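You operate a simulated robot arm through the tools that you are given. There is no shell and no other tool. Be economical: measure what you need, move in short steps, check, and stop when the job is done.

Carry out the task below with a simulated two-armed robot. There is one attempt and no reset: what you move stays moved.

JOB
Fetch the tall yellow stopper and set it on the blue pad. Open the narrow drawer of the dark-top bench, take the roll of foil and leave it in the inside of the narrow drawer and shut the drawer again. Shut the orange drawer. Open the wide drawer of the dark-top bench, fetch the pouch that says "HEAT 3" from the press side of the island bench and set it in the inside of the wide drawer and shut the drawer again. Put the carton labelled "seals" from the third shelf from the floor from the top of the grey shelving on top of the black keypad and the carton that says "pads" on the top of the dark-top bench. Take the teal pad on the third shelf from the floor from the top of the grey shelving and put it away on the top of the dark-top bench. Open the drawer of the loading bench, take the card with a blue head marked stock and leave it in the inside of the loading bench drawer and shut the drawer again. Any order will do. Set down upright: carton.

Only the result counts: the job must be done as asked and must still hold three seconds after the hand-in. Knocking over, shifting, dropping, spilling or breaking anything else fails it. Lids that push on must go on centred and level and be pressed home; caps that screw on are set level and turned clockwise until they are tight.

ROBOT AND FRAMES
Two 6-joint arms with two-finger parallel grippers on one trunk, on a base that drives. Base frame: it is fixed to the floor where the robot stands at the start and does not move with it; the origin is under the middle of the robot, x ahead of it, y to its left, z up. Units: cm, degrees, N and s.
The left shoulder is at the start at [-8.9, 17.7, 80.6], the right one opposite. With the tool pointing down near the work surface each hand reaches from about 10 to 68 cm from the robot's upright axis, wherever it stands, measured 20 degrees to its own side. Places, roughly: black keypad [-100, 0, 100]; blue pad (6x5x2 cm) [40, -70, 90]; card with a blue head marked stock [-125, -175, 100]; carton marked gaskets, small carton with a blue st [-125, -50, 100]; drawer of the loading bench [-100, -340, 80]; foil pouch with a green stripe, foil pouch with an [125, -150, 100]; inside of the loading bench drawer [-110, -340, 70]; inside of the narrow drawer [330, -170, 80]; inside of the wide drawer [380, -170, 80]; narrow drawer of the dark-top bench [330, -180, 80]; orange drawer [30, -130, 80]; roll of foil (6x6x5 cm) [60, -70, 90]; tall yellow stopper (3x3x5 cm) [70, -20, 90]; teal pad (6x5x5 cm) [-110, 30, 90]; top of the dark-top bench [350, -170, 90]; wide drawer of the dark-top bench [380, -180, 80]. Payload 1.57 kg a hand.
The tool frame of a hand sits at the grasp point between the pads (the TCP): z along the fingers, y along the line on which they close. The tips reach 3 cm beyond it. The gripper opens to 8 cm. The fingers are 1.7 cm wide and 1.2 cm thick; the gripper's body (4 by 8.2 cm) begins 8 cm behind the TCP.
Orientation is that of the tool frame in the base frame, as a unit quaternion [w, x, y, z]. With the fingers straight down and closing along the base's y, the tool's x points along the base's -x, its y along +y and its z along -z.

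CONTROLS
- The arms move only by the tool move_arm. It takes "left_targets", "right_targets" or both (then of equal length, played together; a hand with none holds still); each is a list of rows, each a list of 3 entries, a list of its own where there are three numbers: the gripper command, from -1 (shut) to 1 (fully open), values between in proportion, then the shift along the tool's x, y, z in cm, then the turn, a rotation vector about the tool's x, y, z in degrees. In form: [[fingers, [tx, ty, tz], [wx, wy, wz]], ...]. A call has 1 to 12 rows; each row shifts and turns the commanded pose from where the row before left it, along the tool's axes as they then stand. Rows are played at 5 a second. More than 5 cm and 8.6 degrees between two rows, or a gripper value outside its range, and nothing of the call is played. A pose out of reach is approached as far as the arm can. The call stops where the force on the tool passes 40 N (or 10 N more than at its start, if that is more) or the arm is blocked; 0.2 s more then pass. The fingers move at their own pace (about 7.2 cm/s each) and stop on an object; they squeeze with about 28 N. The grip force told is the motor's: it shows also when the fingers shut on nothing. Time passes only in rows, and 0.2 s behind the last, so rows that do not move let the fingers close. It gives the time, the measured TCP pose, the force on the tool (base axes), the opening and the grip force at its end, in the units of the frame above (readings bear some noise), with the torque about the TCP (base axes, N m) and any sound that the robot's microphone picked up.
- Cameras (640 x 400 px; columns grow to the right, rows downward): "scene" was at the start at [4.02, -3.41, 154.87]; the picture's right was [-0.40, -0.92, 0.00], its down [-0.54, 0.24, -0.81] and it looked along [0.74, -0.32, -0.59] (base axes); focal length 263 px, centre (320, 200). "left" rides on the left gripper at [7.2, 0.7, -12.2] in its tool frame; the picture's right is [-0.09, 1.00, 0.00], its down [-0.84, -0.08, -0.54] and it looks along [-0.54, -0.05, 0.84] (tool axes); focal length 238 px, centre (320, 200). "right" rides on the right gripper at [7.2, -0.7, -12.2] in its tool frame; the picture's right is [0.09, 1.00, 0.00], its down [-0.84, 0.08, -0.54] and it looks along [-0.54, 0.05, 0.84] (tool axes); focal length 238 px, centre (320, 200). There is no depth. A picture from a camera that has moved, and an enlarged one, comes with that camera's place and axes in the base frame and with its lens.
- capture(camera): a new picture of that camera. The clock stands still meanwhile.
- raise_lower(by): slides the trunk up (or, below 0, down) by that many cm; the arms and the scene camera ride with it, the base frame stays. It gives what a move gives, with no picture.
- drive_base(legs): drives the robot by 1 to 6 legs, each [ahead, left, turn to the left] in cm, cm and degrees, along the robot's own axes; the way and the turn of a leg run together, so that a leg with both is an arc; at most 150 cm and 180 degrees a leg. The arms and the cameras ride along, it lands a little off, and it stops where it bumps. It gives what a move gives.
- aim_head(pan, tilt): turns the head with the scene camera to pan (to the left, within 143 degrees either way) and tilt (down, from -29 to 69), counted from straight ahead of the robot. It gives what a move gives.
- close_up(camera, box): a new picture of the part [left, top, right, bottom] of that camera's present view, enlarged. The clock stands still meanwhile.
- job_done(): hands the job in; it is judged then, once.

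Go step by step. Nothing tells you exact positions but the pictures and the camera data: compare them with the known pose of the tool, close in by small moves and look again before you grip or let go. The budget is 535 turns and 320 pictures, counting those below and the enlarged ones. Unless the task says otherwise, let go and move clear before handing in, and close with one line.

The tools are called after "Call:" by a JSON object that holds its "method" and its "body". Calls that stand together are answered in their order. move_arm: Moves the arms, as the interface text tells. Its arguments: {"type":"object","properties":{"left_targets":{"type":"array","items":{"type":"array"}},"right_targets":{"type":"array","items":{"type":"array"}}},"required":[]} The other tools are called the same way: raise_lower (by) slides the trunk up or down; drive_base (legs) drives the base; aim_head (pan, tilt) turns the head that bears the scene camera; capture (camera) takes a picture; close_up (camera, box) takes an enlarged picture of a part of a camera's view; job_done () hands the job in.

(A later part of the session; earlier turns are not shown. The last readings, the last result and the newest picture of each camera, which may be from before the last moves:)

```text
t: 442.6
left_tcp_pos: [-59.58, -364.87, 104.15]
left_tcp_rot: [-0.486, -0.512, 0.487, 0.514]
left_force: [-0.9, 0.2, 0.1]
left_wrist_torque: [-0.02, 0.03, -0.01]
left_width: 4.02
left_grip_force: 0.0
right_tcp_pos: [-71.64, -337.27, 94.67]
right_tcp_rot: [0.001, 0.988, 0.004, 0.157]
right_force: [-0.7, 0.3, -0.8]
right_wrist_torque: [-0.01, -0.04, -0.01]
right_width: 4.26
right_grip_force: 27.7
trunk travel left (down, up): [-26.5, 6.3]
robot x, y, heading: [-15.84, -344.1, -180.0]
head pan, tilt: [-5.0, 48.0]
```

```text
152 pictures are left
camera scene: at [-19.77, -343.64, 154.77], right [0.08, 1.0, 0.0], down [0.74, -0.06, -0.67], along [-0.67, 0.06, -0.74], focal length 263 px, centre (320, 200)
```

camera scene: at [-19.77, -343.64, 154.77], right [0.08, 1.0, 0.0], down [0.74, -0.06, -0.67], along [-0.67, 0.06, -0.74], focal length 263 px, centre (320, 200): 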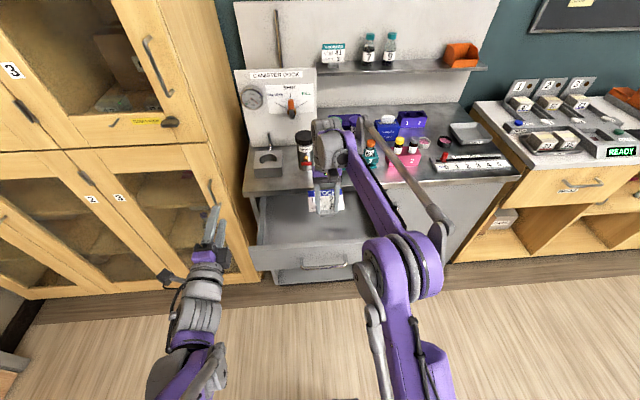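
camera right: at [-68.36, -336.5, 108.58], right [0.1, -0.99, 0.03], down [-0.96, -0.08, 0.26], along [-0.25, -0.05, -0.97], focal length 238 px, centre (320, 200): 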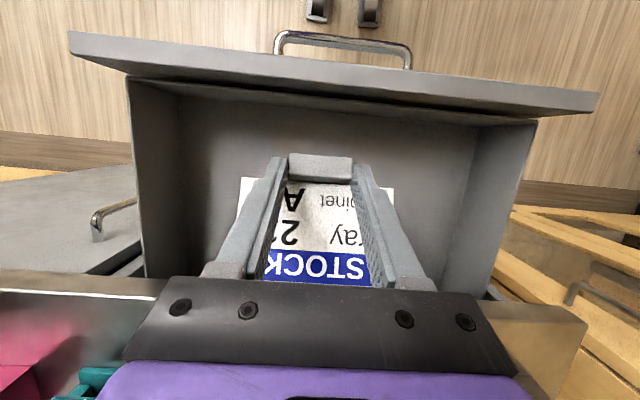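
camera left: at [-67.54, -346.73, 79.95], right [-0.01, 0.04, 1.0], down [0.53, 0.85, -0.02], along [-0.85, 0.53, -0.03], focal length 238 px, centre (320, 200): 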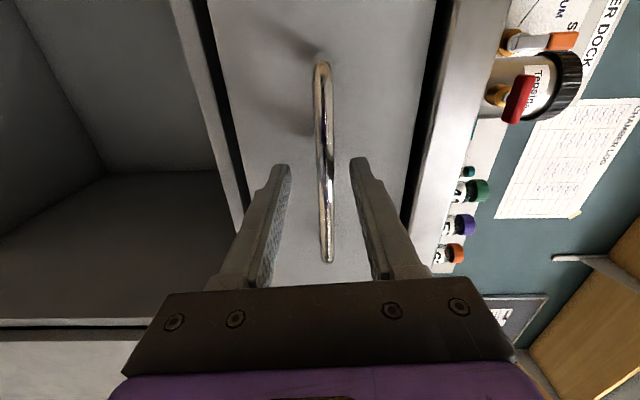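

Card is over the drawer. Descend into it.

Call:
{"method": "move_arm", "body": {"right_targets": [[-1, [-1.24, 0, 3.8], [0, 0, 0]], [-1, [-1.24, 0, 3.8], [0, 0, 0]], [-1, [-1.24, 0, 3.8], [0, 0, 0]], [-1, [0, 0, 0], [0, 0, 0]]]}}

Call:
{"method": "capture", "body": {"camera": "right"}}

Call:
{"method": "capture", "body": {"camera": "scene"}}

```text
t: 443.6
left_tcp_pos: [-59.62, -364.87, 104.11]
left_tcp_rot: [-0.486, -0.513, 0.487, 0.514]
left_force: [-0.4, 1.1, -0.6]
left_wrist_torque: [0.0, -0.01, -0.01]
left_width: 3.96
left_grip_force: 0.0
right_tcp_pos: [-71.41, -337.04, 82.62]
right_tcp_rot: [0.0, 0.988, 0.005, 0.156]
right_force: [-0.3, -0.7, -0.5]
right_wrist_torque: [0.0, 0.03, -0.03]
right_width: 4.27
right_grip_force: 28.1
trunk travel left (down, up): [-26.5, 6.3]
robot x, y, heading: [-15.76, -344.06, -179.7]
head pan, tilt: [-5.0, 48.0]
```

```text
151 pictures are left
camera right: at [-68.25, -336.38, 96.54], right [0.1, -0.99, 0.03], down [-0.96, -0.08, 0.26], along [-0.25, -0.05, -0.97], focal length 238 px, centre (320, 200)
```

right: 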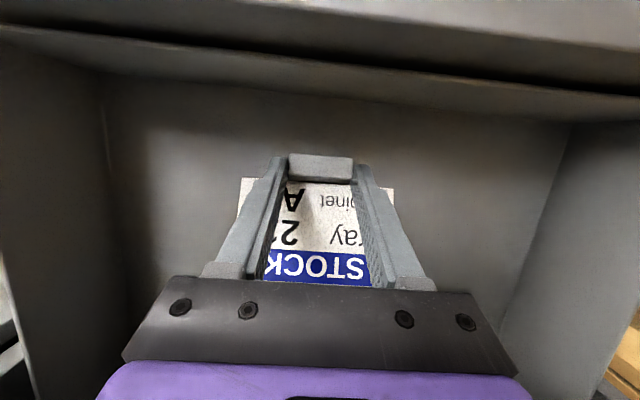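

```text
150 pictures are left
camera scene: at [-19.72, -343.64, 154.78], right [0.08, 1.0, 0.0], down [0.74, -0.06, -0.67], along [-0.67, 0.06, -0.74], focal length 263 px, centre (320, 200)
```

scene: 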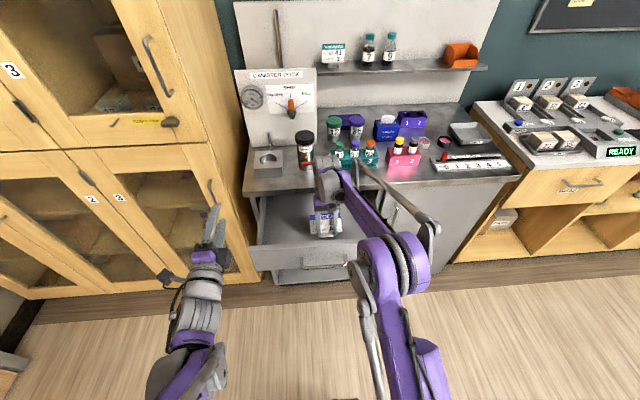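

Call:
{"method": "move_arm", "body": {"right_targets": [[-1, [-0.31, 0, 0.95], [0, 0, 0]], [-1, [-0.31, 0, 0.95], [0, 0, 0]], [-1, [-0.16, 0, 0.48], [0, 0, 0]], [-1, [-0.16, 0, 0.48], [0, 0, 0]], [-1, [-0.12, 0, 0.38], [0, 0, 0]], [-1, [-0.12, 0, 0.38], [0, 0, 0]], [-1, [-0.12, 0, 0.38], [0, 0, 0]], [-1, [-0.12, 0, 0.38], [0, 0, 0]], [-1, [0, 0, 0], [0, 0, 0]]]}}

```text
t: 445.2
left_tcp_pos: [-59.51, -364.85, 104.12]
left_tcp_rot: [-0.486, -0.512, 0.486, 0.515]
left_force: [-0.9, -0.3, 0.3]
left_wrist_torque: [0.01, -0.02, 0.03]
left_width: 4.02
left_grip_force: 0.0
right_tcp_pos: [-71.39, -337.23, 78.91]
right_tcp_rot: [0.001, 0.987, 0.004, 0.159]
right_force: [1.4, 0.0, 23.1]
right_wrist_torque: [0.01, -0.26, 0.01]
right_width: 4.28
right_grip_force: 28.3
trunk travel left (down, up): [-26.5, 6.3]
robot x, y, heading: [-16.12, -344.0, -179.8]
head pan, tilt: [-5.0, 48.0]
stopped in row 8 (right hand): the force on the tool passed its limit at 40 N (the readings are from after the stop); the commanded pose is now the measured one
```

Contact. Release and lift.

Call:
{"method": "move_arm", "body": {"right_targets": [[-1, [0.1, 0, -0.3], [0, 0, 0]], [0.4, [0, 0, 0], [0, 0, 0]], [0.4, [0, 0, 0], [0, 0, 0]], [0.4, [0, 0, -3], [0, 0, 0]], [0.4, [0, 0, -4.5], [0, 0, 0]], [0.4, [0.5, 0, -4.5], [0, 0, 0]], [0.4, [0.5, 0, -4.5], [0, 0, 0]], [0.4, [0.5, 0, -4.5], [0, 0, 0]]]}}

Call:
{"method": "capture", "body": {"camera": "right"}}

```text
t: 447.0
left_tcp_pos: [-59.43, -364.93, 104.15]
left_tcp_rot: [-0.486, -0.513, 0.486, 0.514]
left_force: [1.0, -0.9, -0.6]
left_wrist_torque: [0.03, -0.01, 0.0]
left_width: 3.99
left_grip_force: 0.1
right_tcp_pos: [-74.31, -336.9, 98.57]
right_tcp_rot: [0.0, 0.988, 0.004, 0.157]
right_force: [0.2, 0.3, 0.5]
right_wrist_torque: [0.0, 0.1, -0.03]
right_width: 5.59
right_grip_force: 0.1
right hand out of reach, approached as far as the arm can: row 8
trunk travel left (down, up): [-26.5, 6.3]
robot x, y, heading: [-15.82, -344.14, -179.9]
head pan, tilt: [-5.0, 48.0]
```

```text
149 pictures are left
camera right: at [-71.08, -336.19, 112.54], right [0.1, -0.99, 0.03], down [-0.96, -0.08, 0.26], along [-0.25, -0.05, -0.97], focal length 238 px, centre (320, 200)
```

right: 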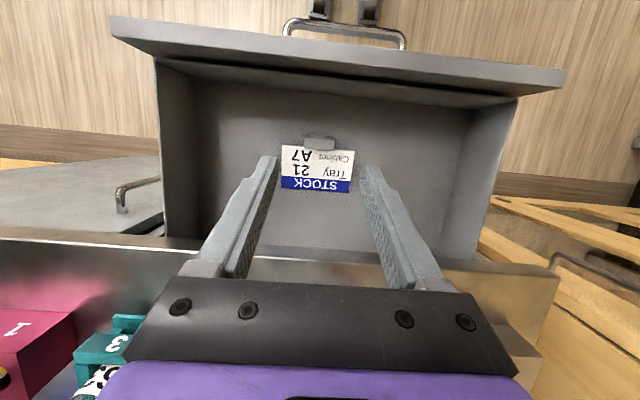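

Card lies flat in the drawer. Pull the right hand back, back off, and push the drawer shut with the left fist.

Call:
{"method": "move_arm", "body": {"right_targets": [[0, [4.4, 0, -0.66], [0, 0, 0]], [0, [4.4, 0, -0.66], [0, 0, 0]], [0, [4.4, 0, -0.66], [0, 0, 0]], [0, [4.4, 0, -0.66], [0, 0, 0]], [0, [4.4, 0, -0.66], [0, 0, 0]], [0, [4.4, 0, -0.66], [0, 0, 0]]], "left_targets": [[-1, [0, 0, 0], [0, 0, 0]], [-1, [0, 0, 0], [0, 0, 0]], [-1, [0, 0, 0], [0, 0, 0]], [-1, [0, 0, 0], [0, 0, 0]], [-1, [0, 0, 0], [0, 0, 0]], [-1, [0, 0, 0], [0, 0, 0]]]}}

Call:
{"method": "drive_base", "body": {"legs": [[-20, 0, 0], [0, -12, 0]]}}

Call:
{"method": "raise_lower", "body": {"by": -23}}

Call:
{"method": "capture", "body": {"camera": "scene"}}

Call:
{"method": "capture", "body": {"camera": "left"}}

```text
t: 448.4
left_tcp_pos: [-59.42, -364.74, 104.08]
left_tcp_rot: [-0.486, -0.513, 0.486, 0.515]
left_force: [0.1, -0.1, 0.2]
left_wrist_torque: [0.01, -0.02, -0.01]
left_width: 0.0
left_grip_force: 21.2
right_tcp_pos: [-50.36, -336.62, 110.63]
right_tcp_rot: [0.0, 0.988, 0.004, 0.157]
right_force: [0.6, 0.3, -0.1]
right_wrist_torque: [-0.02, 0.03, 0.01]
right_width: 3.96
right_grip_force: 0.1
trunk travel left (down, up): [-26.5, 6.3]
robot x, y, heading: [-15.82, -344.15, -180.0]
head pan, tilt: [-5.0, 48.0]
```

```text
t: 451.4
left_tcp_pos: [-39.55, -352.83, 103.98]
left_tcp_rot: [-0.486, -0.513, 0.487, 0.513]
left_force: [-0.5, -0.7, 0.7]
left_wrist_torque: [0.03, 0.03, 0.02]
left_width: 0.0
left_grip_force: 20.9
right_tcp_pos: [-30.57, -324.53, 110.56]
right_tcp_rot: [0.0, 0.987, 0.004, 0.158]
right_force: [0.4, 0.7, 0.1]
right_wrist_torque: [0.0, 0.01, -0.01]
right_width: 4.0
right_grip_force: 0.0
trunk travel left (down, up): [-26.5, 6.3]
robot x, y, heading: [4.13, -332.23, -179.6]
head pan, tilt: [-5.0, 48.0]
```

```text
t: 453.8
left_tcp_pos: [-39.64, -352.89, 81.06]
left_tcp_rot: [-0.485, -0.514, 0.486, 0.514]
left_force: [0.0, 0.3, 0.9]
left_wrist_torque: [-0.01, -0.02, 0.01]
left_width: 0.0
left_grip_force: 21.1
right_tcp_pos: [-30.53, -324.59, 87.71]
right_tcp_rot: [0.001, 0.987, 0.003, 0.158]
right_force: [0.2, -0.3, -0.3]
right_wrist_torque: [0.02, -0.03, -0.03]
right_width: 3.99
right_grip_force: 0.1
trunk travel left (down, up): [-3.5, 29.3]
robot x, y, heading: [3.82, -331.96, -179.8]
head pan, tilt: [-5.0, 48.0]
```

```text
148 pictures are left
camera scene: at [-4.1, -331.64, 130.94], right [0.08, 1.0, 0.0], down [0.74, -0.06, -0.67], along [-0.67, 0.06, -0.74], focal length 263 px, centre (320, 200)
```

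scene: 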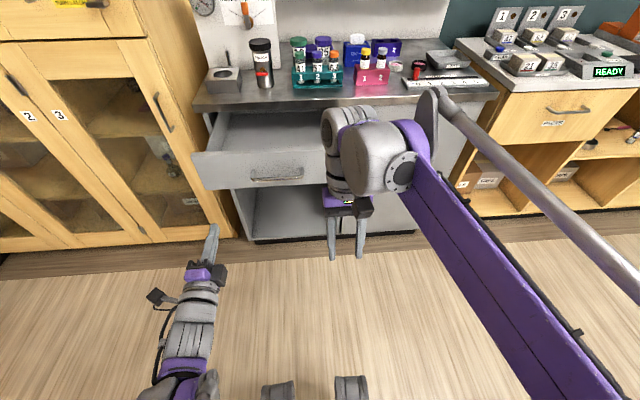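

```text
147 pictures are left
camera left: at [-27.44, -360.11, 81.24], right [0.0, 0.04, 1.0], down [0.54, 0.84, -0.03], along [-0.84, 0.54, -0.02], focal length 238 px, centre (320, 200)
```

left: 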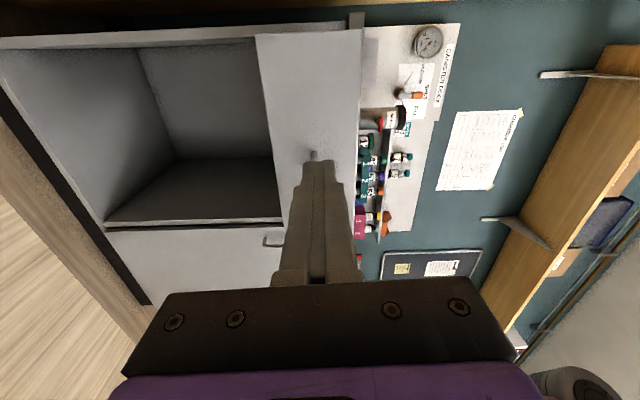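

Call:
{"method": "drive_base", "body": {"legs": [[36, 0, 0]]}}

Call:
{"method": "move_arm", "body": {"left_targets": [[-1, [0, 0, 1], [0, 0, 0]], [-1, [0, 0, 1], [0, 0, 0]], [-1, [0, 0, 1], [0, 0, 0]], [-1, [0, 0, 1], [0, 0, 0]], [-1, [0, 0, 1], [0, 0, 0]], [-1, [0, 0, 1], [0, 0, 0]], [-1, [0, 0, 1], [0, 0, 0]], [-1, [0, 0, 1], [0, 0, 0]], [-1, [0, 0, 1], [0, 0, 0]]]}}

Call:
{"method": "capture", "body": {"camera": "scene"}}

```text
t: 456.1
left_tcp_pos: [-75.54, -352.81, 81.03]
left_tcp_rot: [-0.485, -0.513, 0.487, 0.514]
left_force: [-0.5, -0.2, 0.2]
left_wrist_torque: [-0.03, 0.0, 0.04]
left_width: 0.03
left_grip_force: 21.6
right_tcp_pos: [-66.48, -324.66, 87.55]
right_tcp_rot: [0.0, 0.987, 0.003, 0.159]
right_force: [0.7, 0.1, 0.7]
right_wrist_torque: [0.0, -0.02, -0.04]
right_width: 4.01
right_grip_force: 0.0
trunk travel left (down, up): [-3.5, 29.3]
robot x, y, heading: [-32.06, -332.49, -179.8]
head pan, tilt: [-5.0, 48.0]
```

```text
t: 457.7
left_tcp_pos: [-81.8, -352.8, 81.08]
left_tcp_rot: [-0.485, -0.513, 0.486, 0.516]
left_force: [16.9, 0.4, 8.5]
left_wrist_torque: [0.06, 0.21, 0.12]
left_width: 0.0
left_grip_force: 21.7
right_tcp_pos: [-66.33, -324.68, 87.77]
right_tcp_rot: [0.0, 0.988, 0.003, 0.157]
right_force: [1.1, 0.1, 1.0]
right_wrist_torque: [0.03, -0.02, 0.0]
right_width: 4.0
right_grip_force: 0.1
trunk travel left (down, up): [-3.5, 29.3]
robot x, y, heading: [-32.17, -332.47, -179.6]
head pan, tilt: [-5.0, 48.0]
stopped in row 7 (left hand): the force on the tool passed its limit at 52 N (the readings are from after the stop); the commanded pose is now the measured one
```

```text
146 pictures are left
camera scene: at [-39.78, -331.68, 130.96], right [0.08, 1.0, 0.0], down [0.74, -0.06, -0.67], along [-0.67, 0.06, -0.74], focal length 263 px, centre (320, 200)
```

scene: 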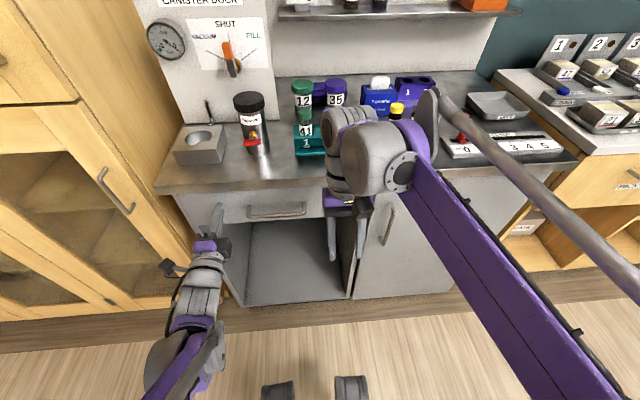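

Loading-bench drawer is shut. Back off, tidy the right hand, and go to the grey shelving.

Call:
{"method": "drive_base", "body": {"legs": [[-26, 0, 0]]}}

Call:
{"method": "raise_lower", "body": {"by": 20}}

Call:
{"method": "move_arm", "body": {"right_targets": [[0, [0, 0, 0], [0, -6, 0]], [0, [0, 0, 0], [0, -6, 0]], [0, [0, 0, 0], [0, -6, 0]], [0, [0, -4, 0], [0, 0, 0]], [0, [0, -4, 0], [0, 0, 0]]]}}

Call:
{"method": "drive_base", "body": {"legs": [[0, -120, 0], [0, -120, 0], [0, -75, 0]]}}

Call:
{"method": "aim_head", "body": {"pan": 0, "tilt": 30}}

Call:
{"method": "capture", "body": {"camera": "scene"}}

```text
t: 459.6
left_tcp_pos: [-56.1, -352.66, 81.07]
left_tcp_rot: [-0.484, -0.513, 0.487, 0.515]
left_force: [0.6, -0.4, 0.6]
left_wrist_torque: [0.0, 0.03, 0.03]
left_width: 0.0
left_grip_force: 21.3
right_tcp_pos: [-40.42, -324.49, 87.51]
right_tcp_rot: [0.001, 0.988, 0.003, 0.158]
right_force: [0.5, 0.6, -0.3]
right_wrist_torque: [-0.02, 0.04, 0.01]
right_width: 3.99
right_grip_force: 0.1
trunk travel left (down, up): [-3.5, 29.3]
robot x, y, heading: [-6.04, -332.07, 180.0]
head pan, tilt: [-5.0, 48.0]
```

```text
t: 461.7
left_tcp_pos: [-56.07, -352.73, 100.95]
left_tcp_rot: [-0.484, -0.513, 0.488, 0.514]
left_force: [0.5, -0.4, 0.1]
left_wrist_torque: [0.01, 0.05, 0.01]
left_width: 0.0
left_grip_force: 21.5
right_tcp_pos: [-40.43, -324.58, 107.59]
right_tcp_rot: [0.001, 0.987, 0.002, 0.158]
right_force: [-0.1, 0.0, -0.7]
right_wrist_torque: [0.01, 0.01, 0.01]
right_width: 3.98
right_grip_force: 0.0
trunk travel left (down, up): [-23.5, 9.3]
robot x, y, heading: [-5.92, -332.38, 180.2]
head pan, tilt: [-5.0, 48.0]
```

```text
t: 462.9
left_tcp_pos: [-56.07, -352.64, 100.98]
left_tcp_rot: [-0.485, -0.512, 0.488, 0.514]
left_force: [-0.7, -0.5, 0.0]
left_wrist_torque: [0.0, -0.04, 0.01]
left_width: 0.0
left_grip_force: 22.1
right_tcp_pos: [-40.53, -316.5, 107.48]
right_tcp_rot: [0.001, 1.0, 0.003, 0.001]
right_force: [-0.3, 0.2, -0.1]
right_wrist_torque: [0.0, -0.03, 0.0]
right_width: 4.01
right_grip_force: 0.1
trunk travel left (down, up): [-23.5, 9.3]
robot x, y, heading: [-5.93, -332.34, 180.2]
head pan, tilt: [-5.0, 48.0]
```

```text
t: 490.8
left_tcp_pos: [-57.11, -36.61, 100.97]
left_tcp_rot: [0.485, 0.516, -0.486, -0.513]
left_force: [0.3, 0.1, 0.0]
left_wrist_torque: [0.03, 0.01, 0.02]
left_width: 0.0
left_grip_force: 21.3
right_tcp_pos: [-41.78, -0.28, 107.5]
right_tcp_rot: [0.001, 1.0, 0.006, 0.001]
right_force: [-0.3, -0.2, -0.4]
right_wrist_torque: [-0.02, -0.02, 0.0]
right_width: 4.01
right_grip_force: 0.1
trunk travel left (down, up): [-23.5, 9.3]
robot x, y, heading: [-7.16, -16.06, -179.5]
head pan, tilt: [-5.0, 48.0]
```

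```text
t: 491.6
left_tcp_pos: [-57.21, -36.66, 100.87]
left_tcp_rot: [0.485, 0.515, -0.486, -0.513]
left_force: [0.0, -1.3, 0.2]
left_wrist_torque: [-0.02, 0.0, 0.02]
left_width: 0.0
left_grip_force: 21.7
right_tcp_pos: [-41.62, -0.41, 107.61]
right_tcp_rot: [0.001, 1.0, 0.005, 0.001]
right_force: [-0.5, -0.6, 0.0]
right_wrist_torque: [0.0, 0.0, -0.02]
right_width: 3.99
right_grip_force: 0.1
trunk travel left (down, up): [-23.5, 9.3]
robot x, y, heading: [-7.55, -16.01, -179.9]
head pan, tilt: [0.0, 30.0]
```

```text
145 pictures are left
camera scene: at [-12.11, -16.09, 154.31], right [-0.01, 1.0, 0.0], down [0.5, 0.0, -0.87], along [-0.87, 0.0, -0.5], focal length 263 px, centre (320, 200)
```

scene: 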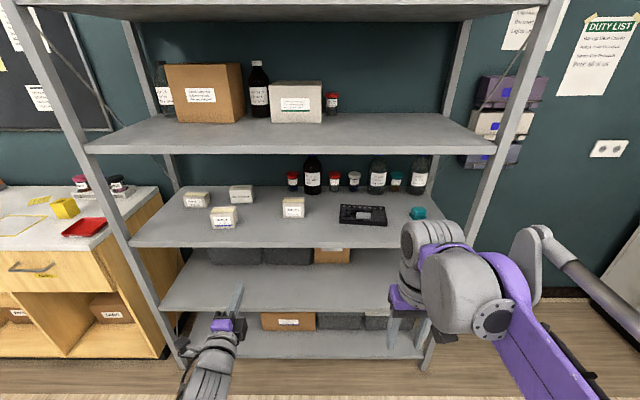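

Call:
{"method": "close_up", "body": {"camera": "scene", "box": [130, 140, 450, 260]}}

Call:
{"method": "close_up", "body": {"camera": "scene", "box": [170, 170, 330, 240]}}

```text
2.00 times, centred on (290, 200) of scene
camera zoom: at [-12.11, -16.09, 154.31], right [-0.01, 1.0, 0.0], down [0.5, 0.0, -0.87], along [-0.87, 0.0, -0.5], focal length 526 px, centre (380, 200)
```

zoom: 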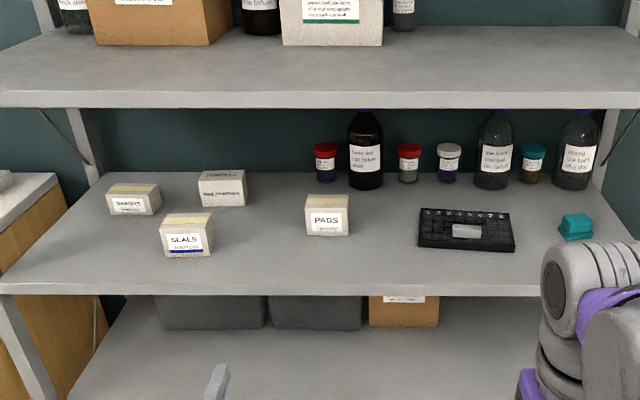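

```text
4.00 times, centred on (250, 205) of scene
camera zoom: at [-12.11, -16.09, 154.31], right [-0.01, 1.0, 0.0], down [0.5, 0.0, -0.87], along [-0.87, 0.0, -0.5], focal length 1051 px, centre (600, 180)
```

zoom: 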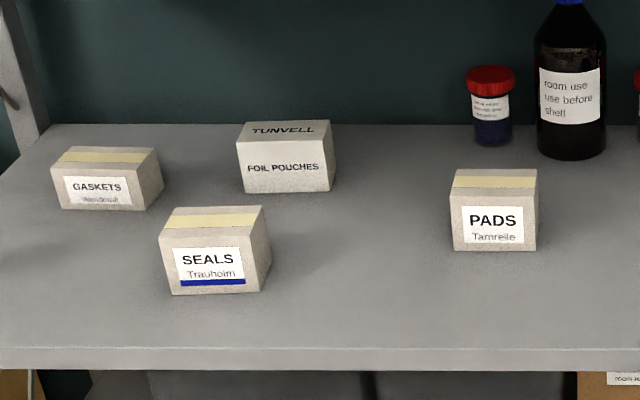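

SEALS ≈ (-97.5,-53.5), PADS ≈ (-105.7,-27), keypad ≈ (-105,2.5), teal pad ≈ (-103,24) on shelf z≈93.8. The cartons are ~9 cm wide but ~5 cm deep, so I'll approach them from the side: robot facing -y, right hand pitched.

Call:
{"method": "move_arm", "body": {"left_targets": [[-1, [0, 0, -4.5], [0, 0, 0]], [-1, [0, 0, -4.5], [0, 0, 0]], [-1, [0, 0, -4.5], [0, 0, 0]]]}}

Call:
{"method": "drive_base", "body": {"legs": [[22, 0, 0], [0, 0, 89]]}}

Call:
{"method": "aim_head", "body": {"pan": -50, "tilt": 35}}

Call:
{"method": "capture", "body": {"camera": "scene"}}

```text
t: 492.4
left_tcp_pos: [-43.38, -36.56, 100.96]
left_tcp_rot: [0.486, 0.514, -0.486, -0.513]
left_force: [0.6, 0.3, -0.3]
left_wrist_torque: [-0.03, -0.01, -0.02]
left_width: 0.01
left_grip_force: 20.8
right_tcp_pos: [-41.7, -0.49, 107.45]
right_tcp_rot: [0.0, 1.0, 0.006, 0.0]
right_force: [0.0, 0.2, 0.3]
right_wrist_torque: [-0.03, 0.0, -0.04]
right_width: 4.03
right_grip_force: 0.1
trunk travel left (down, up): [-23.5, 9.3]
robot x, y, heading: [-6.92, -16.13, -179.8]
head pan, tilt: [0.0, 30.0]
```

```text
t: 497.8
left_tcp_pos: [-9.55, -53.25, 100.92]
left_tcp_rot: [0.705, 0.709, 0.011, -0.028]
left_force: [-0.3, 1.1, 0.3]
left_wrist_torque: [-0.01, -0.01, 0.0]
left_width: 0.01
left_grip_force: 21.5
right_tcp_pos: [-45.54, -50.44, 107.51]
right_tcp_rot: [-0.001, 0.713, 0.701, 0.002]
right_force: [0.7, -0.5, -0.3]
right_wrist_torque: [-0.02, 0.0, 0.01]
right_width: 4.01
right_grip_force: 0.0
trunk travel left (down, up): [-23.5, 9.3]
robot x, y, heading: [-28.59, -16.15, -91.0]
head pan, tilt: [0.0, 30.0]
```

```text
t: 499.0
left_tcp_pos: [-9.46, -53.22, 100.98]
left_tcp_rot: [0.705, 0.709, 0.011, -0.029]
left_force: [-0.1, 0.2, 0.5]
left_wrist_torque: [0.0, 0.02, -0.01]
left_width: 0.01
left_grip_force: 21.5
right_tcp_pos: [-45.57, -50.49, 107.52]
right_tcp_rot: [0.0, 0.713, 0.701, 0.002]
right_force: [-0.3, -1.0, -0.4]
right_wrist_torque: [0.01, 0.03, 0.01]
right_width: 4.0
right_grip_force: 0.1
trunk travel left (down, up): [-23.5, 9.3]
robot x, y, heading: [-28.73, -16.08, -91.4]
head pan, tilt: [-50.0, 35.0]
```

```text
142 pictures are left
camera scene: at [-35.66, -17.7, 153.54], right [-0.63, 0.78, 0.0], down [0.45, 0.36, -0.82], along [-0.64, -0.51, -0.57], focal length 263 px, centre (320, 200)
```

scene: 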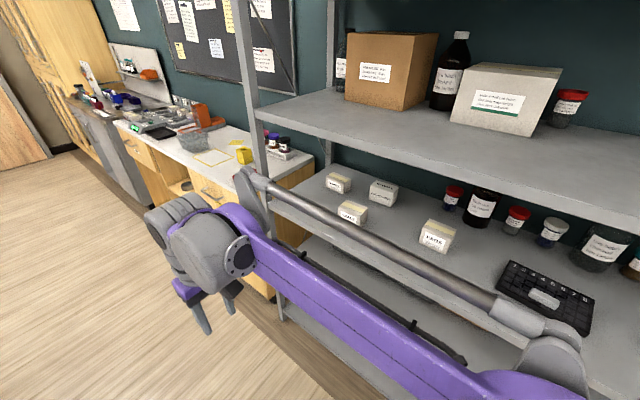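

Call:
{"method": "drive_base", "body": {"legs": [[0, -19, 1.3], [-13, 0, 0]]}}

Call:
{"method": "move_arm", "body": {"right_targets": [[0, [-4.5, 0, 0], [0, 0, 0]], [0, [-4.5, 0, 0], [0, 0, 0]], [0, [-4.5, 0, 0], [0, 0, 0]], [0, [0, 0, 0], [0, -8.4, 0]], [0, [0, 0, 0], [0, -8.4, 0]], [0, [0, 0, 0], [0, -8.4, 0]], [0, [0, 0, 0], [0, -8.4, 0]], [0, [0, 0, 0], [0, -8.4, 0]], [0, [0, 0, 0], [0, -8.4, 0]]]}}

Call:
{"method": "capture", "body": {"camera": "scene"}}

```text
t: 502.2
left_tcp_pos: [-27.29, -39.72, 100.91]
left_tcp_rot: [0.706, 0.707, 0.018, -0.02]
left_force: [-0.5, 0.5, -0.9]
left_wrist_torque: [-0.01, -0.01, 0.01]
left_width: 0.0
left_grip_force: 21.6
right_tcp_pos: [-63.53, -37.71, 107.58]
right_tcp_rot: [0.0, 0.705, 0.709, 0.001]
right_force: [0.5, 0.8, 1.4]
right_wrist_torque: [0.02, -0.01, 0.0]
right_width: 4.01
right_grip_force: 0.1
trunk travel left (down, up): [-23.5, 9.3]
robot x, y, heading: [-47.66, -3.32, -89.8]
head pan, tilt: [-50.0, 35.0]
```

```text
t: 504.2
left_tcp_pos: [-27.35, -39.69, 100.9]
left_tcp_rot: [0.706, 0.707, 0.02, -0.02]
left_force: [-0.2, 1.0, 0.5]
left_wrist_torque: [-0.01, -0.01, -0.03]
left_width: 0.0
left_grip_force: 21.4
right_tcp_pos: [-63.57, -51.22, 107.5]
right_tcp_rot: [0.302, 0.639, 0.641, -0.299]
right_force: [0.6, -1.0, 0.1]
right_wrist_torque: [0.02, -0.01, 0.03]
right_width: 3.99
right_grip_force: 0.0
trunk travel left (down, up): [-23.5, 9.3]
robot x, y, heading: [-48.05, -3.14, -89.9]
head pan, tilt: [-50.0, 35.0]
```

```text
141 pictures are left
camera scene: at [-54.43, -4.72, 153.54], right [-0.64, 0.76, 0.0], down [0.44, 0.37, -0.82], along [-0.63, -0.53, -0.57], focal length 263 px, centre (320, 200)
```

scene: 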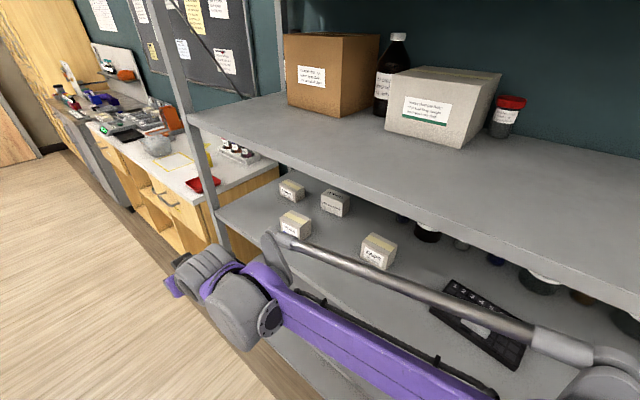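

Increase pitch a bit to clear the upper shelf, then slide in above the SEALS carton.

Call:
{"method": "move_arm", "body": {"right_targets": [[0.6, [0, 0, 0], [0, -7, 0]], [0.6, [2.5, 0, 1.6], [0, 0, 0]], [0.6, [0, -4.5, 0], [0, 0, 0]], [0.6, [0, -4.5, 0], [0, 0, 0]], [0.6, [0, -4.5, 0], [0, 0, 0]]]}}

Call:
{"method": "capture", "body": {"camera": "right"}}

Call:
{"method": "capture", "body": {"camera": "scene"}}

```text
t: 505.4
left_tcp_pos: [-27.49, -39.71, 100.96]
left_tcp_rot: [0.705, 0.709, 0.018, -0.02]
left_force: [-0.1, 0.3, 0.0]
left_wrist_torque: [-0.03, 0.01, 0.0]
left_width: 0.0
left_grip_force: 21.0
right_tcp_pos: [-77.13, -51.29, 104.41]
right_tcp_rot: [0.34, 0.619, 0.622, -0.337]
right_force: [0.4, 0.0, 0.1]
right_wrist_torque: [0.02, -0.02, 0.02]
right_width: 6.41
right_grip_force: 0.0
trunk travel left (down, up): [-23.5, 9.3]
robot x, y, heading: [-47.73, -3.26, -89.7]
head pan, tilt: [-50.0, 35.0]
```

```text
140 pictures are left
camera right: at [-77.89, -37.18, 105.04], right [1.0, 0.06, -0.08], down [0.08, 0.0, 1.0], along [0.06, -1.0, 0.0], focal length 238 px, centre (320, 200)
```

right: 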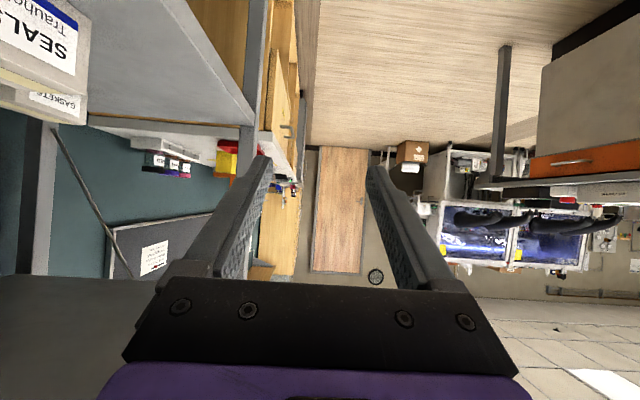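

```text
139 pictures are left
camera scene: at [-54.5, -4.82, 153.54], right [-0.64, 0.76, 0.0], down [0.44, 0.37, -0.82], along [-0.63, -0.53, -0.57], focal length 263 px, centre (320, 200)
```

scene: 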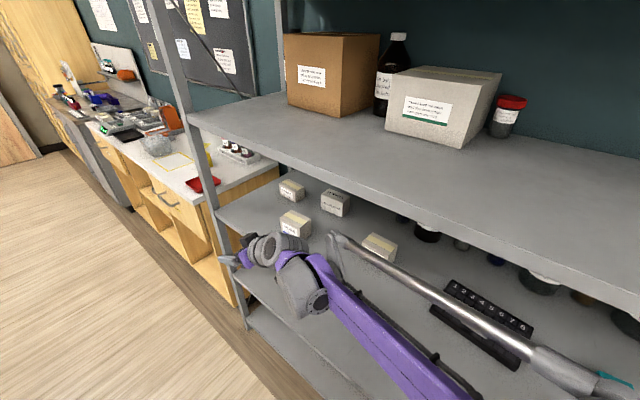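

Call:
{"method": "move_arm", "body": {"right_targets": [[0.6, [0, -4.5, 0], [0, 0, 0]], [0.6, [0, -4.5, 0], [0, 0, 0]]]}}

Call:
{"method": "capture", "body": {"camera": "right"}}

Call:
{"method": "close_up", "body": {"camera": "scene", "box": [200, 160, 420, 300]}}

```text
t: 506.0
left_tcp_pos: [-27.42, -39.73, 100.99]
left_tcp_rot: [0.706, 0.708, 0.019, -0.02]
left_force: [0.0, 0.9, 0.2]
left_wrist_torque: [0.01, 0.0, -0.02]
left_width: 0.01
left_grip_force: 21.3
right_tcp_pos: [-86.2, -51.27, 104.41]
right_tcp_rot: [0.339, 0.619, 0.623, -0.337]
right_force: [0.1, -0.3, 0.3]
right_wrist_torque: [-0.01, -0.01, -0.02]
right_width: 6.39
right_grip_force: 0.1
trunk travel left (down, up): [-23.5, 9.3]
robot x, y, heading: [-47.88, -3.27, -89.7]
head pan, tilt: [-50.0, 35.0]
```

```text
138 pictures are left
camera right: at [-86.83, -37.25, 105.02], right [1.0, 0.06, -0.08], down [0.08, 0.0, 1.0], along [0.06, -1.0, 0.0], focal length 238 px, centre (320, 200)
```

right: 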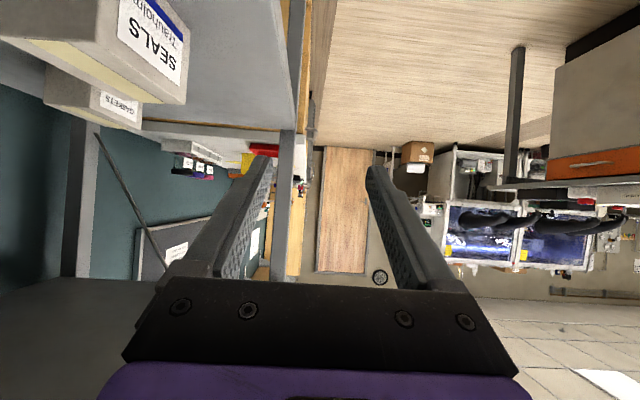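

```text
2.86 times, centred on (310, 230) of scene
camera zoom: at [-54.51, -4.82, 153.54], right [-0.64, 0.76, 0.0], down [0.44, 0.37, -0.82], along [-0.63, -0.53, -0.57], focal length 751 px, centre (349, 114)
```

zoom: 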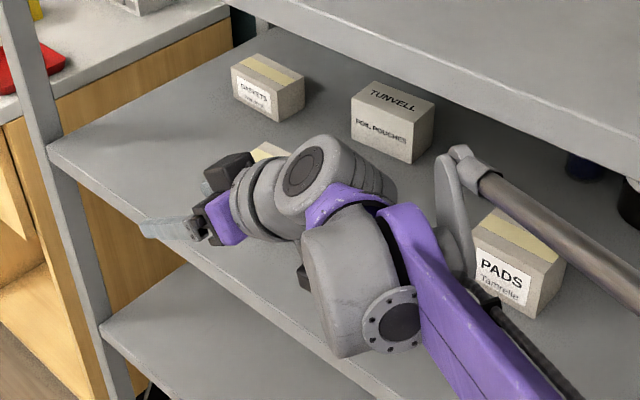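

SEALS: top z≈96, centre ≈ (-102,-56), so shelf z≈90. Slide over it.

Call:
{"method": "move_arm", "body": {"right_targets": [[0.7, [0.59, -3.95, 1.34], [0, 0, 0]], [0.7, [0.59, -3.95, 1.34], [0, 0, 0]], [0.7, [0.59, -3.95, 1.34], [0, 0, 0]], [0.7, [0.59, -3.95, 1.34], [0, 0, 0]], [0.7, [0, 0, 0], [0, 0, 0]]]}}

Call:
{"method": "capture", "body": {"camera": "right"}}

Call:
{"method": "close_up", "body": {"camera": "scene", "box": [200, 160, 420, 300]}}

```text
t: 507.2
left_tcp_pos: [-27.4, -39.8, 100.91]
left_tcp_rot: [0.706, 0.707, 0.019, -0.021]
left_force: [-0.6, -0.1, 0.8]
left_wrist_torque: [0.0, -0.02, -0.01]
left_width: 0.01
left_grip_force: 21.1
right_tcp_pos: [-101.91, -54.83, 99.57]
right_tcp_rot: [0.341, 0.618, 0.623, -0.337]
right_force: [-0.5, -0.1, 0.1]
right_wrist_torque: [0.0, 0.0, -0.02]
right_width: 6.8
right_grip_force: 0.0
trunk travel left (down, up): [-23.5, 9.3]
robot x, y, heading: [-47.77, -3.28, -90.1]
head pan, tilt: [-50.0, 35.0]
```

```text
136 pictures are left
camera right: at [-102.5, -40.61, 100.27], right [1.0, 0.06, -0.08], down [0.08, 0.0, 1.0], along [0.06, -1.0, 0.0], focal length 238 px, centre (320, 200)
```

right: 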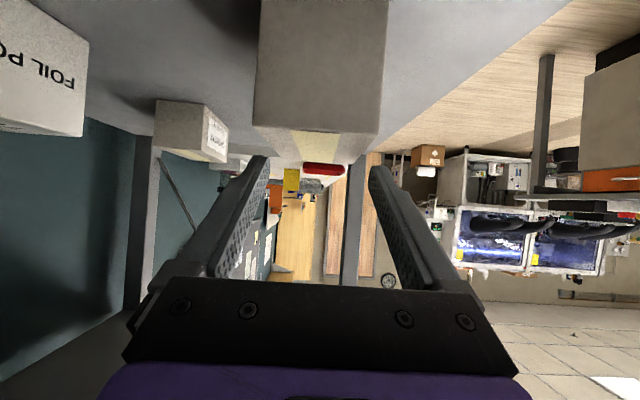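

```text
2.86 times, centred on (310, 230) of scene
camera zoom: at [-54.34, -4.74, 153.55], right [-0.64, 0.76, 0.0], down [0.44, 0.37, -0.82], along [-0.63, -0.53, -0.57], focal length 751 px, centre (349, 114)
```

zoom: 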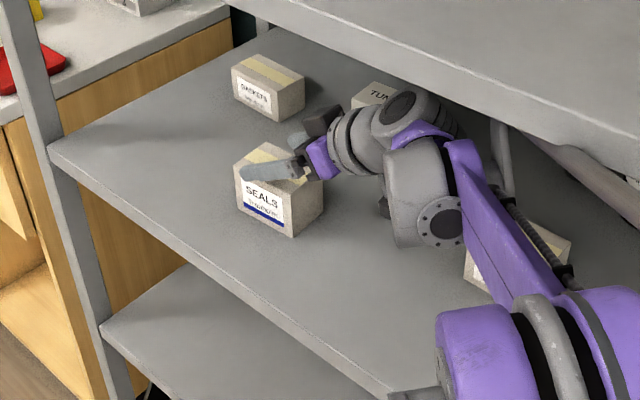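

Well aligned. Open wider, lower and grip.

Call:
{"method": "move_arm", "body": {"right_targets": [[0.95, [0, 0, 0], [0, 0, 0]], [0.95, [1.68, 0, 1.09], [0, 0, 0]], [0.95, [1.68, 0, 1.09], [0, 0, 0]], [0.95, [0, 0, 0], [0, 0, 0]]]}}

Call:
{"method": "capture", "body": {"camera": "right"}}

Call:
{"method": "close_up", "body": {"camera": "scene", "box": [240, 170, 360, 260]}}

```text
t: 508.2
left_tcp_pos: [-27.41, -39.69, 100.86]
left_tcp_rot: [0.705, 0.709, 0.019, -0.02]
left_force: [0.0, -0.4, 0.1]
left_wrist_torque: [0.01, 0.01, 0.0]
left_width: 0.01
left_grip_force: 21.5
right_tcp_pos: [-101.86, -54.82, 95.62]
right_tcp_rot: [0.34, 0.619, 0.622, -0.337]
right_force: [-0.1, -0.2, -0.9]
right_wrist_torque: [-0.02, 0.0, 0.01]
right_width: 7.8
right_grip_force: 0.0
trunk travel left (down, up): [-23.5, 9.3]
robot x, y, heading: [-47.79, -3.03, -90.1]
head pan, tilt: [-50.0, 35.0]
```

```text
134 pictures are left
camera right: at [-102.39, -40.68, 96.22], right [1.0, 0.06, -0.08], down [0.08, 0.0, 1.0], along [0.06, -1.0, 0.0], focal length 238 px, centre (320, 200)
```

right: 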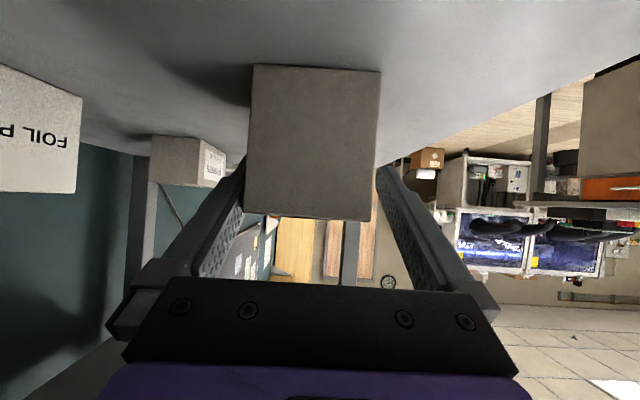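

```text
4.44 times, centred on (300, 215) of scene
camera zoom: at [-54.41, -4.77, 153.54], right [-0.64, 0.76, 0.0], down [0.44, 0.37, -0.82], along [-0.63, -0.53, -0.57], focal length 1168 px, centre (409, 133)
```

zoom: 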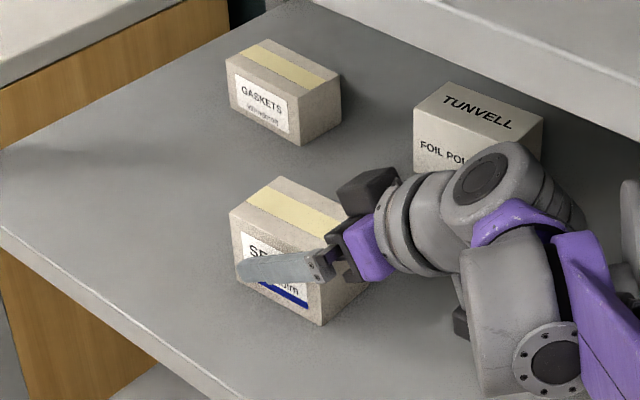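

Call:
{"method": "move_arm", "body": {"right_targets": [[0.95, [0, -0.25, 0], [0, 0, 0]], [-1, [0, 0, 0], [0, 0, 0]], [-1, [0, 0, 0], [0, 0, 0]], [-1, [0, 0, 0], [0, 0, 0]]]}}

Call:
{"method": "capture", "body": {"camera": "right"}}

```text
t: 509.2
left_tcp_pos: [-27.46, -39.63, 100.92]
left_tcp_rot: [0.705, 0.708, 0.02, -0.021]
left_force: [0.3, -0.4, 0.1]
left_wrist_torque: [0.03, -0.02, 0.0]
left_width: 0.0
left_grip_force: 21.1
right_tcp_pos: [-102.07, -54.87, 95.56]
right_tcp_rot: [0.339, 0.62, 0.622, -0.338]
right_force: [-1.0, -0.7, 0.8]
right_wrist_torque: [0.01, 0.09, 0.0]
right_width: 5.96
right_grip_force: 28.4
trunk travel left (down, up): [-23.5, 9.3]
robot x, y, heading: [-47.87, -3.16, -89.7]
head pan, tilt: [-50.0, 35.0]
```

```text
132 pictures are left
camera right: at [-102.7, -40.68, 96.21], right [1.0, 0.06, -0.08], down [0.08, 0.0, 1.0], along [0.06, -1.0, 0.0], focal length 238 px, centre (320, 200)
```

right: 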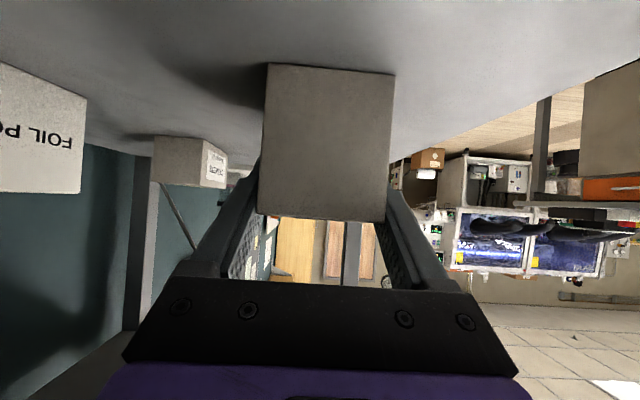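

Gripped at 6 cm. Lift 4.5 cm, slide out of the shelf, shift along, and come back in at the keypad.

Call:
{"method": "move_arm", "body": {"right_targets": [[-1, [-1.26, 0, -0.82], [0, 0, 0]], [-1, [-2.5, 0, -1.64], [0, 0, 0]], [-1, [0, 0, 0], [0, 0, 0]]]}}

Call:
{"method": "drive_base", "body": {"legs": [[0, 24, 0], [-59, 0, 0]]}}

Call:
{"method": "aim_head", "body": {"pan": -75, "tilt": 35}}

Call:
{"method": "capture", "body": {"camera": "scene"}}

Call:
{"method": "capture", "body": {"camera": "right"}}

```text
t: 510.0
left_tcp_pos: [-27.46, -39.79, 101.07]
left_tcp_rot: [0.706, 0.708, 0.018, -0.02]
left_force: [0.0, 0.1, -1.0]
left_wrist_torque: [0.04, 0.0, -0.02]
left_width: 0.0
left_grip_force: 21.3
right_tcp_pos: [-102.04, -54.84, 99.85]
right_tcp_rot: [0.34, 0.619, 0.622, -0.337]
right_force: [-0.2, 0.7, -1.5]
right_wrist_torque: [0.02, 0.03, -0.05]
right_width: 5.96
right_grip_force: 27.8
trunk travel left (down, up): [-23.5, 9.3]
robot x, y, heading: [-47.48, -3.23, -89.8]
head pan, tilt: [-50.0, 35.0]
```

```text
t: 515.6
left_tcp_pos: [-3.6, 19.38, 100.98]
left_tcp_rot: [0.706, 0.708, 0.018, -0.02]
left_force: [-0.6, 0.7, -0.5]
left_wrist_torque: [0.02, -0.04, -0.03]
left_width: 0.0
left_grip_force: 21.0
right_tcp_pos: [-78.2, 4.37, 100.01]
right_tcp_rot: [0.341, 0.619, 0.622, -0.337]
right_force: [1.1, -0.4, -1.5]
right_wrist_torque: [0.0, -0.03, 0.0]
right_width: 5.95
right_grip_force: 27.7
trunk travel left (down, up): [-23.5, 9.3]
robot x, y, heading: [-24.17, 56.15, -89.7]
head pan, tilt: [-50.0, 35.0]
```

```text
t: 516.5
left_tcp_pos: [-3.51, 19.34, 100.9]
left_tcp_rot: [0.706, 0.708, 0.019, -0.02]
left_force: [-0.9, -0.5, 0.5]
left_wrist_torque: [-0.03, 0.02, -0.03]
left_width: 0.0
left_grip_force: 21.6
right_tcp_pos: [-78.22, 4.21, 99.99]
right_tcp_rot: [0.34, 0.619, 0.623, -0.336]
right_force: [0.8, -0.5, -0.5]
right_wrist_torque: [0.0, 0.0, -0.03]
right_width: 5.94
right_grip_force: 27.9
trunk travel left (down, up): [-23.5, 9.3]
robot x, y, heading: [-24.01, 55.8, -90.0]
head pan, tilt: [-75.0, 35.0]
```

```text
131 pictures are left
camera scene: at [-32.33, 57.68, 153.54], right [-0.26, 0.96, 0.0], down [0.55, 0.15, -0.82], along [-0.79, -0.21, -0.57], focal length 263 px, centre (320, 200)
```

scene: 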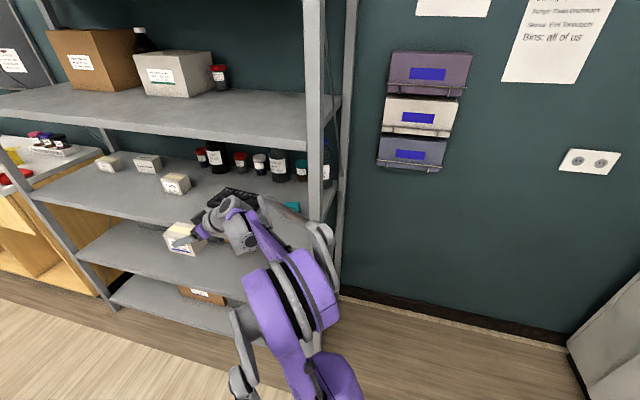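

```text
130 pictures are left
camera right: at [-78.79, 18.41, 100.61], right [1.0, 0.06, -0.08], down [0.08, 0.0, 1.0], along [0.06, -1.0, 0.0], focal length 238 px, centre (320, 200)
```

right: 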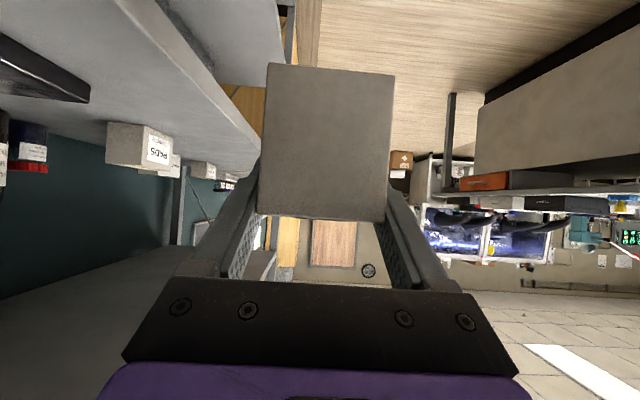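

The right shelf post would be in the way of the arm. Instead bring the hand inward, turn to face the shelf, and approach the keypad from the front.

Call:
{"method": "move_arm", "body": {"right_targets": [[-1, [0, 4.5, 0], [0, 0, 0]], [-1, [0, 4.5, 0], [0, 0, 0]], [-1, [0, 4.5, 0], [0, 0, 0]], [-1, [0, 4.5, 0], [0, 0, 0]], [-1, [0, 4.5, 0], [0, 0, 0]], [-1, [0, 4.5, 0], [0, 0, 0]], [-1, [0, 4.5, 0], [0, 0, 0]], [-1, [0, 4.5, 0], [0, 0, 0]]]}}

Call:
{"method": "drive_base", "body": {"legs": [[0, 0, -90], [0, 72, 0]]}}

Call:
{"method": "aim_head", "body": {"pan": 0, "tilt": 35}}

Call:
{"method": "capture", "body": {"camera": "scene"}}

Call:
{"method": "capture", "body": {"camera": "right"}}

```text
t: 518.3
left_tcp_pos: [-3.49, 19.32, 100.88]
left_tcp_rot: [0.706, 0.708, 0.019, -0.02]
left_force: [-0.1, 0.1, -0.8]
left_wrist_torque: [0.0, -0.02, -0.01]
left_width: 0.01
left_grip_force: 21.5
right_tcp_pos: [-42.02, 4.48, 99.96]
right_tcp_rot: [0.34, 0.618, 0.623, -0.338]
right_force: [-0.2, -0.5, 0.3]
right_wrist_torque: [0.03, -0.04, -0.01]
right_width: 5.97
right_grip_force: 27.9
trunk travel left (down, up): [-23.5, 9.3]
robot x, y, heading: [-23.69, 56.16, -90.0]
head pan, tilt: [-75.0, 35.0]
```

```text
t: 528.9
left_tcp_pos: [-59.94, -36.25, 100.92]
left_tcp_rot: [0.486, 0.516, -0.486, -0.512]
left_force: [0.8, -0.1, 0.8]
left_wrist_torque: [0.0, -0.02, -0.01]
left_width: 0.0
left_grip_force: 21.5
right_tcp_pos: [-74.96, 2.16, 99.99]
right_tcp_rot: [0.004, 0.878, 0.005, -0.479]
right_force: [0.1, 0.8, -1.0]
right_wrist_torque: [-0.01, 0.0, -0.04]
right_width: 5.95
right_grip_force: 28.1
trunk travel left (down, up): [-23.5, 9.3]
robot x, y, heading: [-23.66, -15.8, -179.7]
head pan, tilt: [-75.0, 35.0]
```

```text
t: 530.3
left_tcp_pos: [-59.85, -36.24, 100.98]
left_tcp_rot: [0.486, 0.515, -0.486, -0.512]
left_force: [-0.3, -0.3, 0.4]
left_wrist_torque: [0.0, -0.01, 0.02]
left_width: 0.0
left_grip_force: 21.7
right_tcp_pos: [-75.1, 2.19, 99.89]
right_tcp_rot: [0.004, 0.878, 0.006, -0.479]
right_force: [0.2, -1.4, -0.8]
right_wrist_torque: [0.01, -0.03, -0.01]
right_width: 5.94
right_grip_force: 27.8
trunk travel left (down, up): [-23.5, 9.3]
robot x, y, heading: [-23.05, -15.46, -179.4]
head pan, tilt: [0.0, 35.0]
```

```text
129 pictures are left
camera scene: at [-28.2, -15.68, 153.54], right [-0.01, 1.0, 0.0], down [0.57, 0.0, -0.82], along [-0.82, -0.01, -0.57], focal length 263 px, centre (320, 200)
```

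scene: 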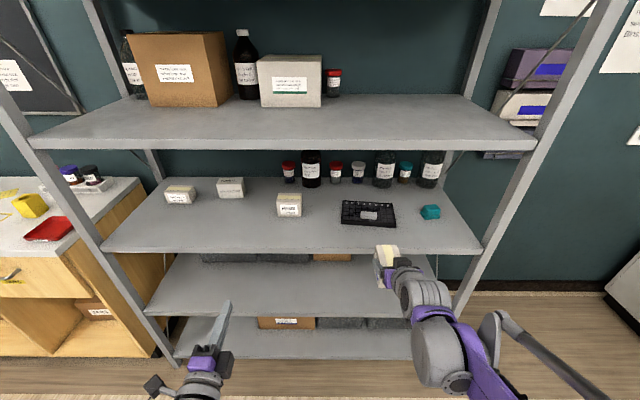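

```text
128 pictures are left
camera right: at [-60.77, 3.06, 100.63], right [0.06, -1.0, -0.08], down [0.0, -0.08, 1.0], along [-1.0, -0.06, 0.0], focal length 238 px, centre (320, 200)
```

right: 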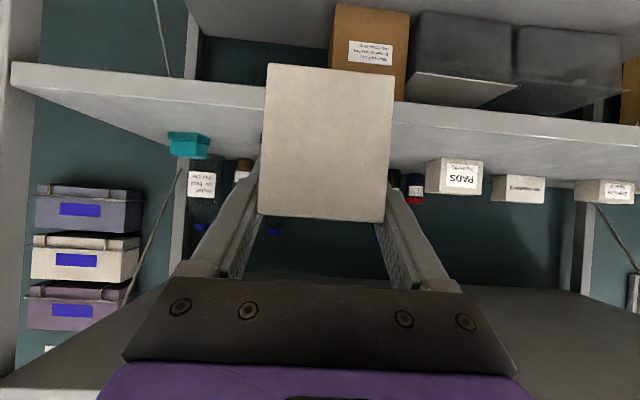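

Call:
{"method": "close_up", "body": {"camera": "scene", "box": [320, 180, 460, 260]}}

```text
4.57 times, centred on (390, 220) of scene
camera zoom: at [-28.2, -15.68, 153.54], right [-0.01, 1.0, 0.0], down [0.57, 0.0, -0.82], along [-0.82, -0.01, -0.57], focal length 1201 px, centre (0, 109)
```

zoom: 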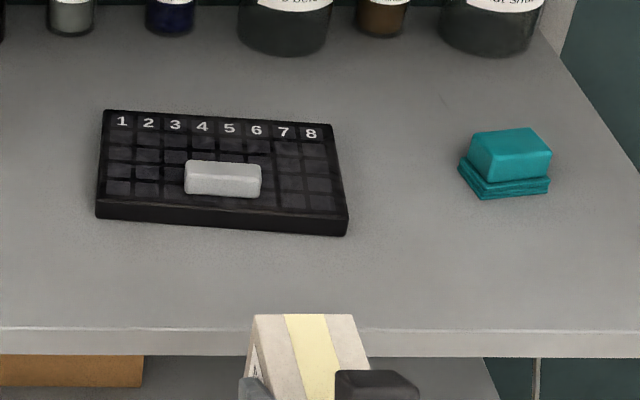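

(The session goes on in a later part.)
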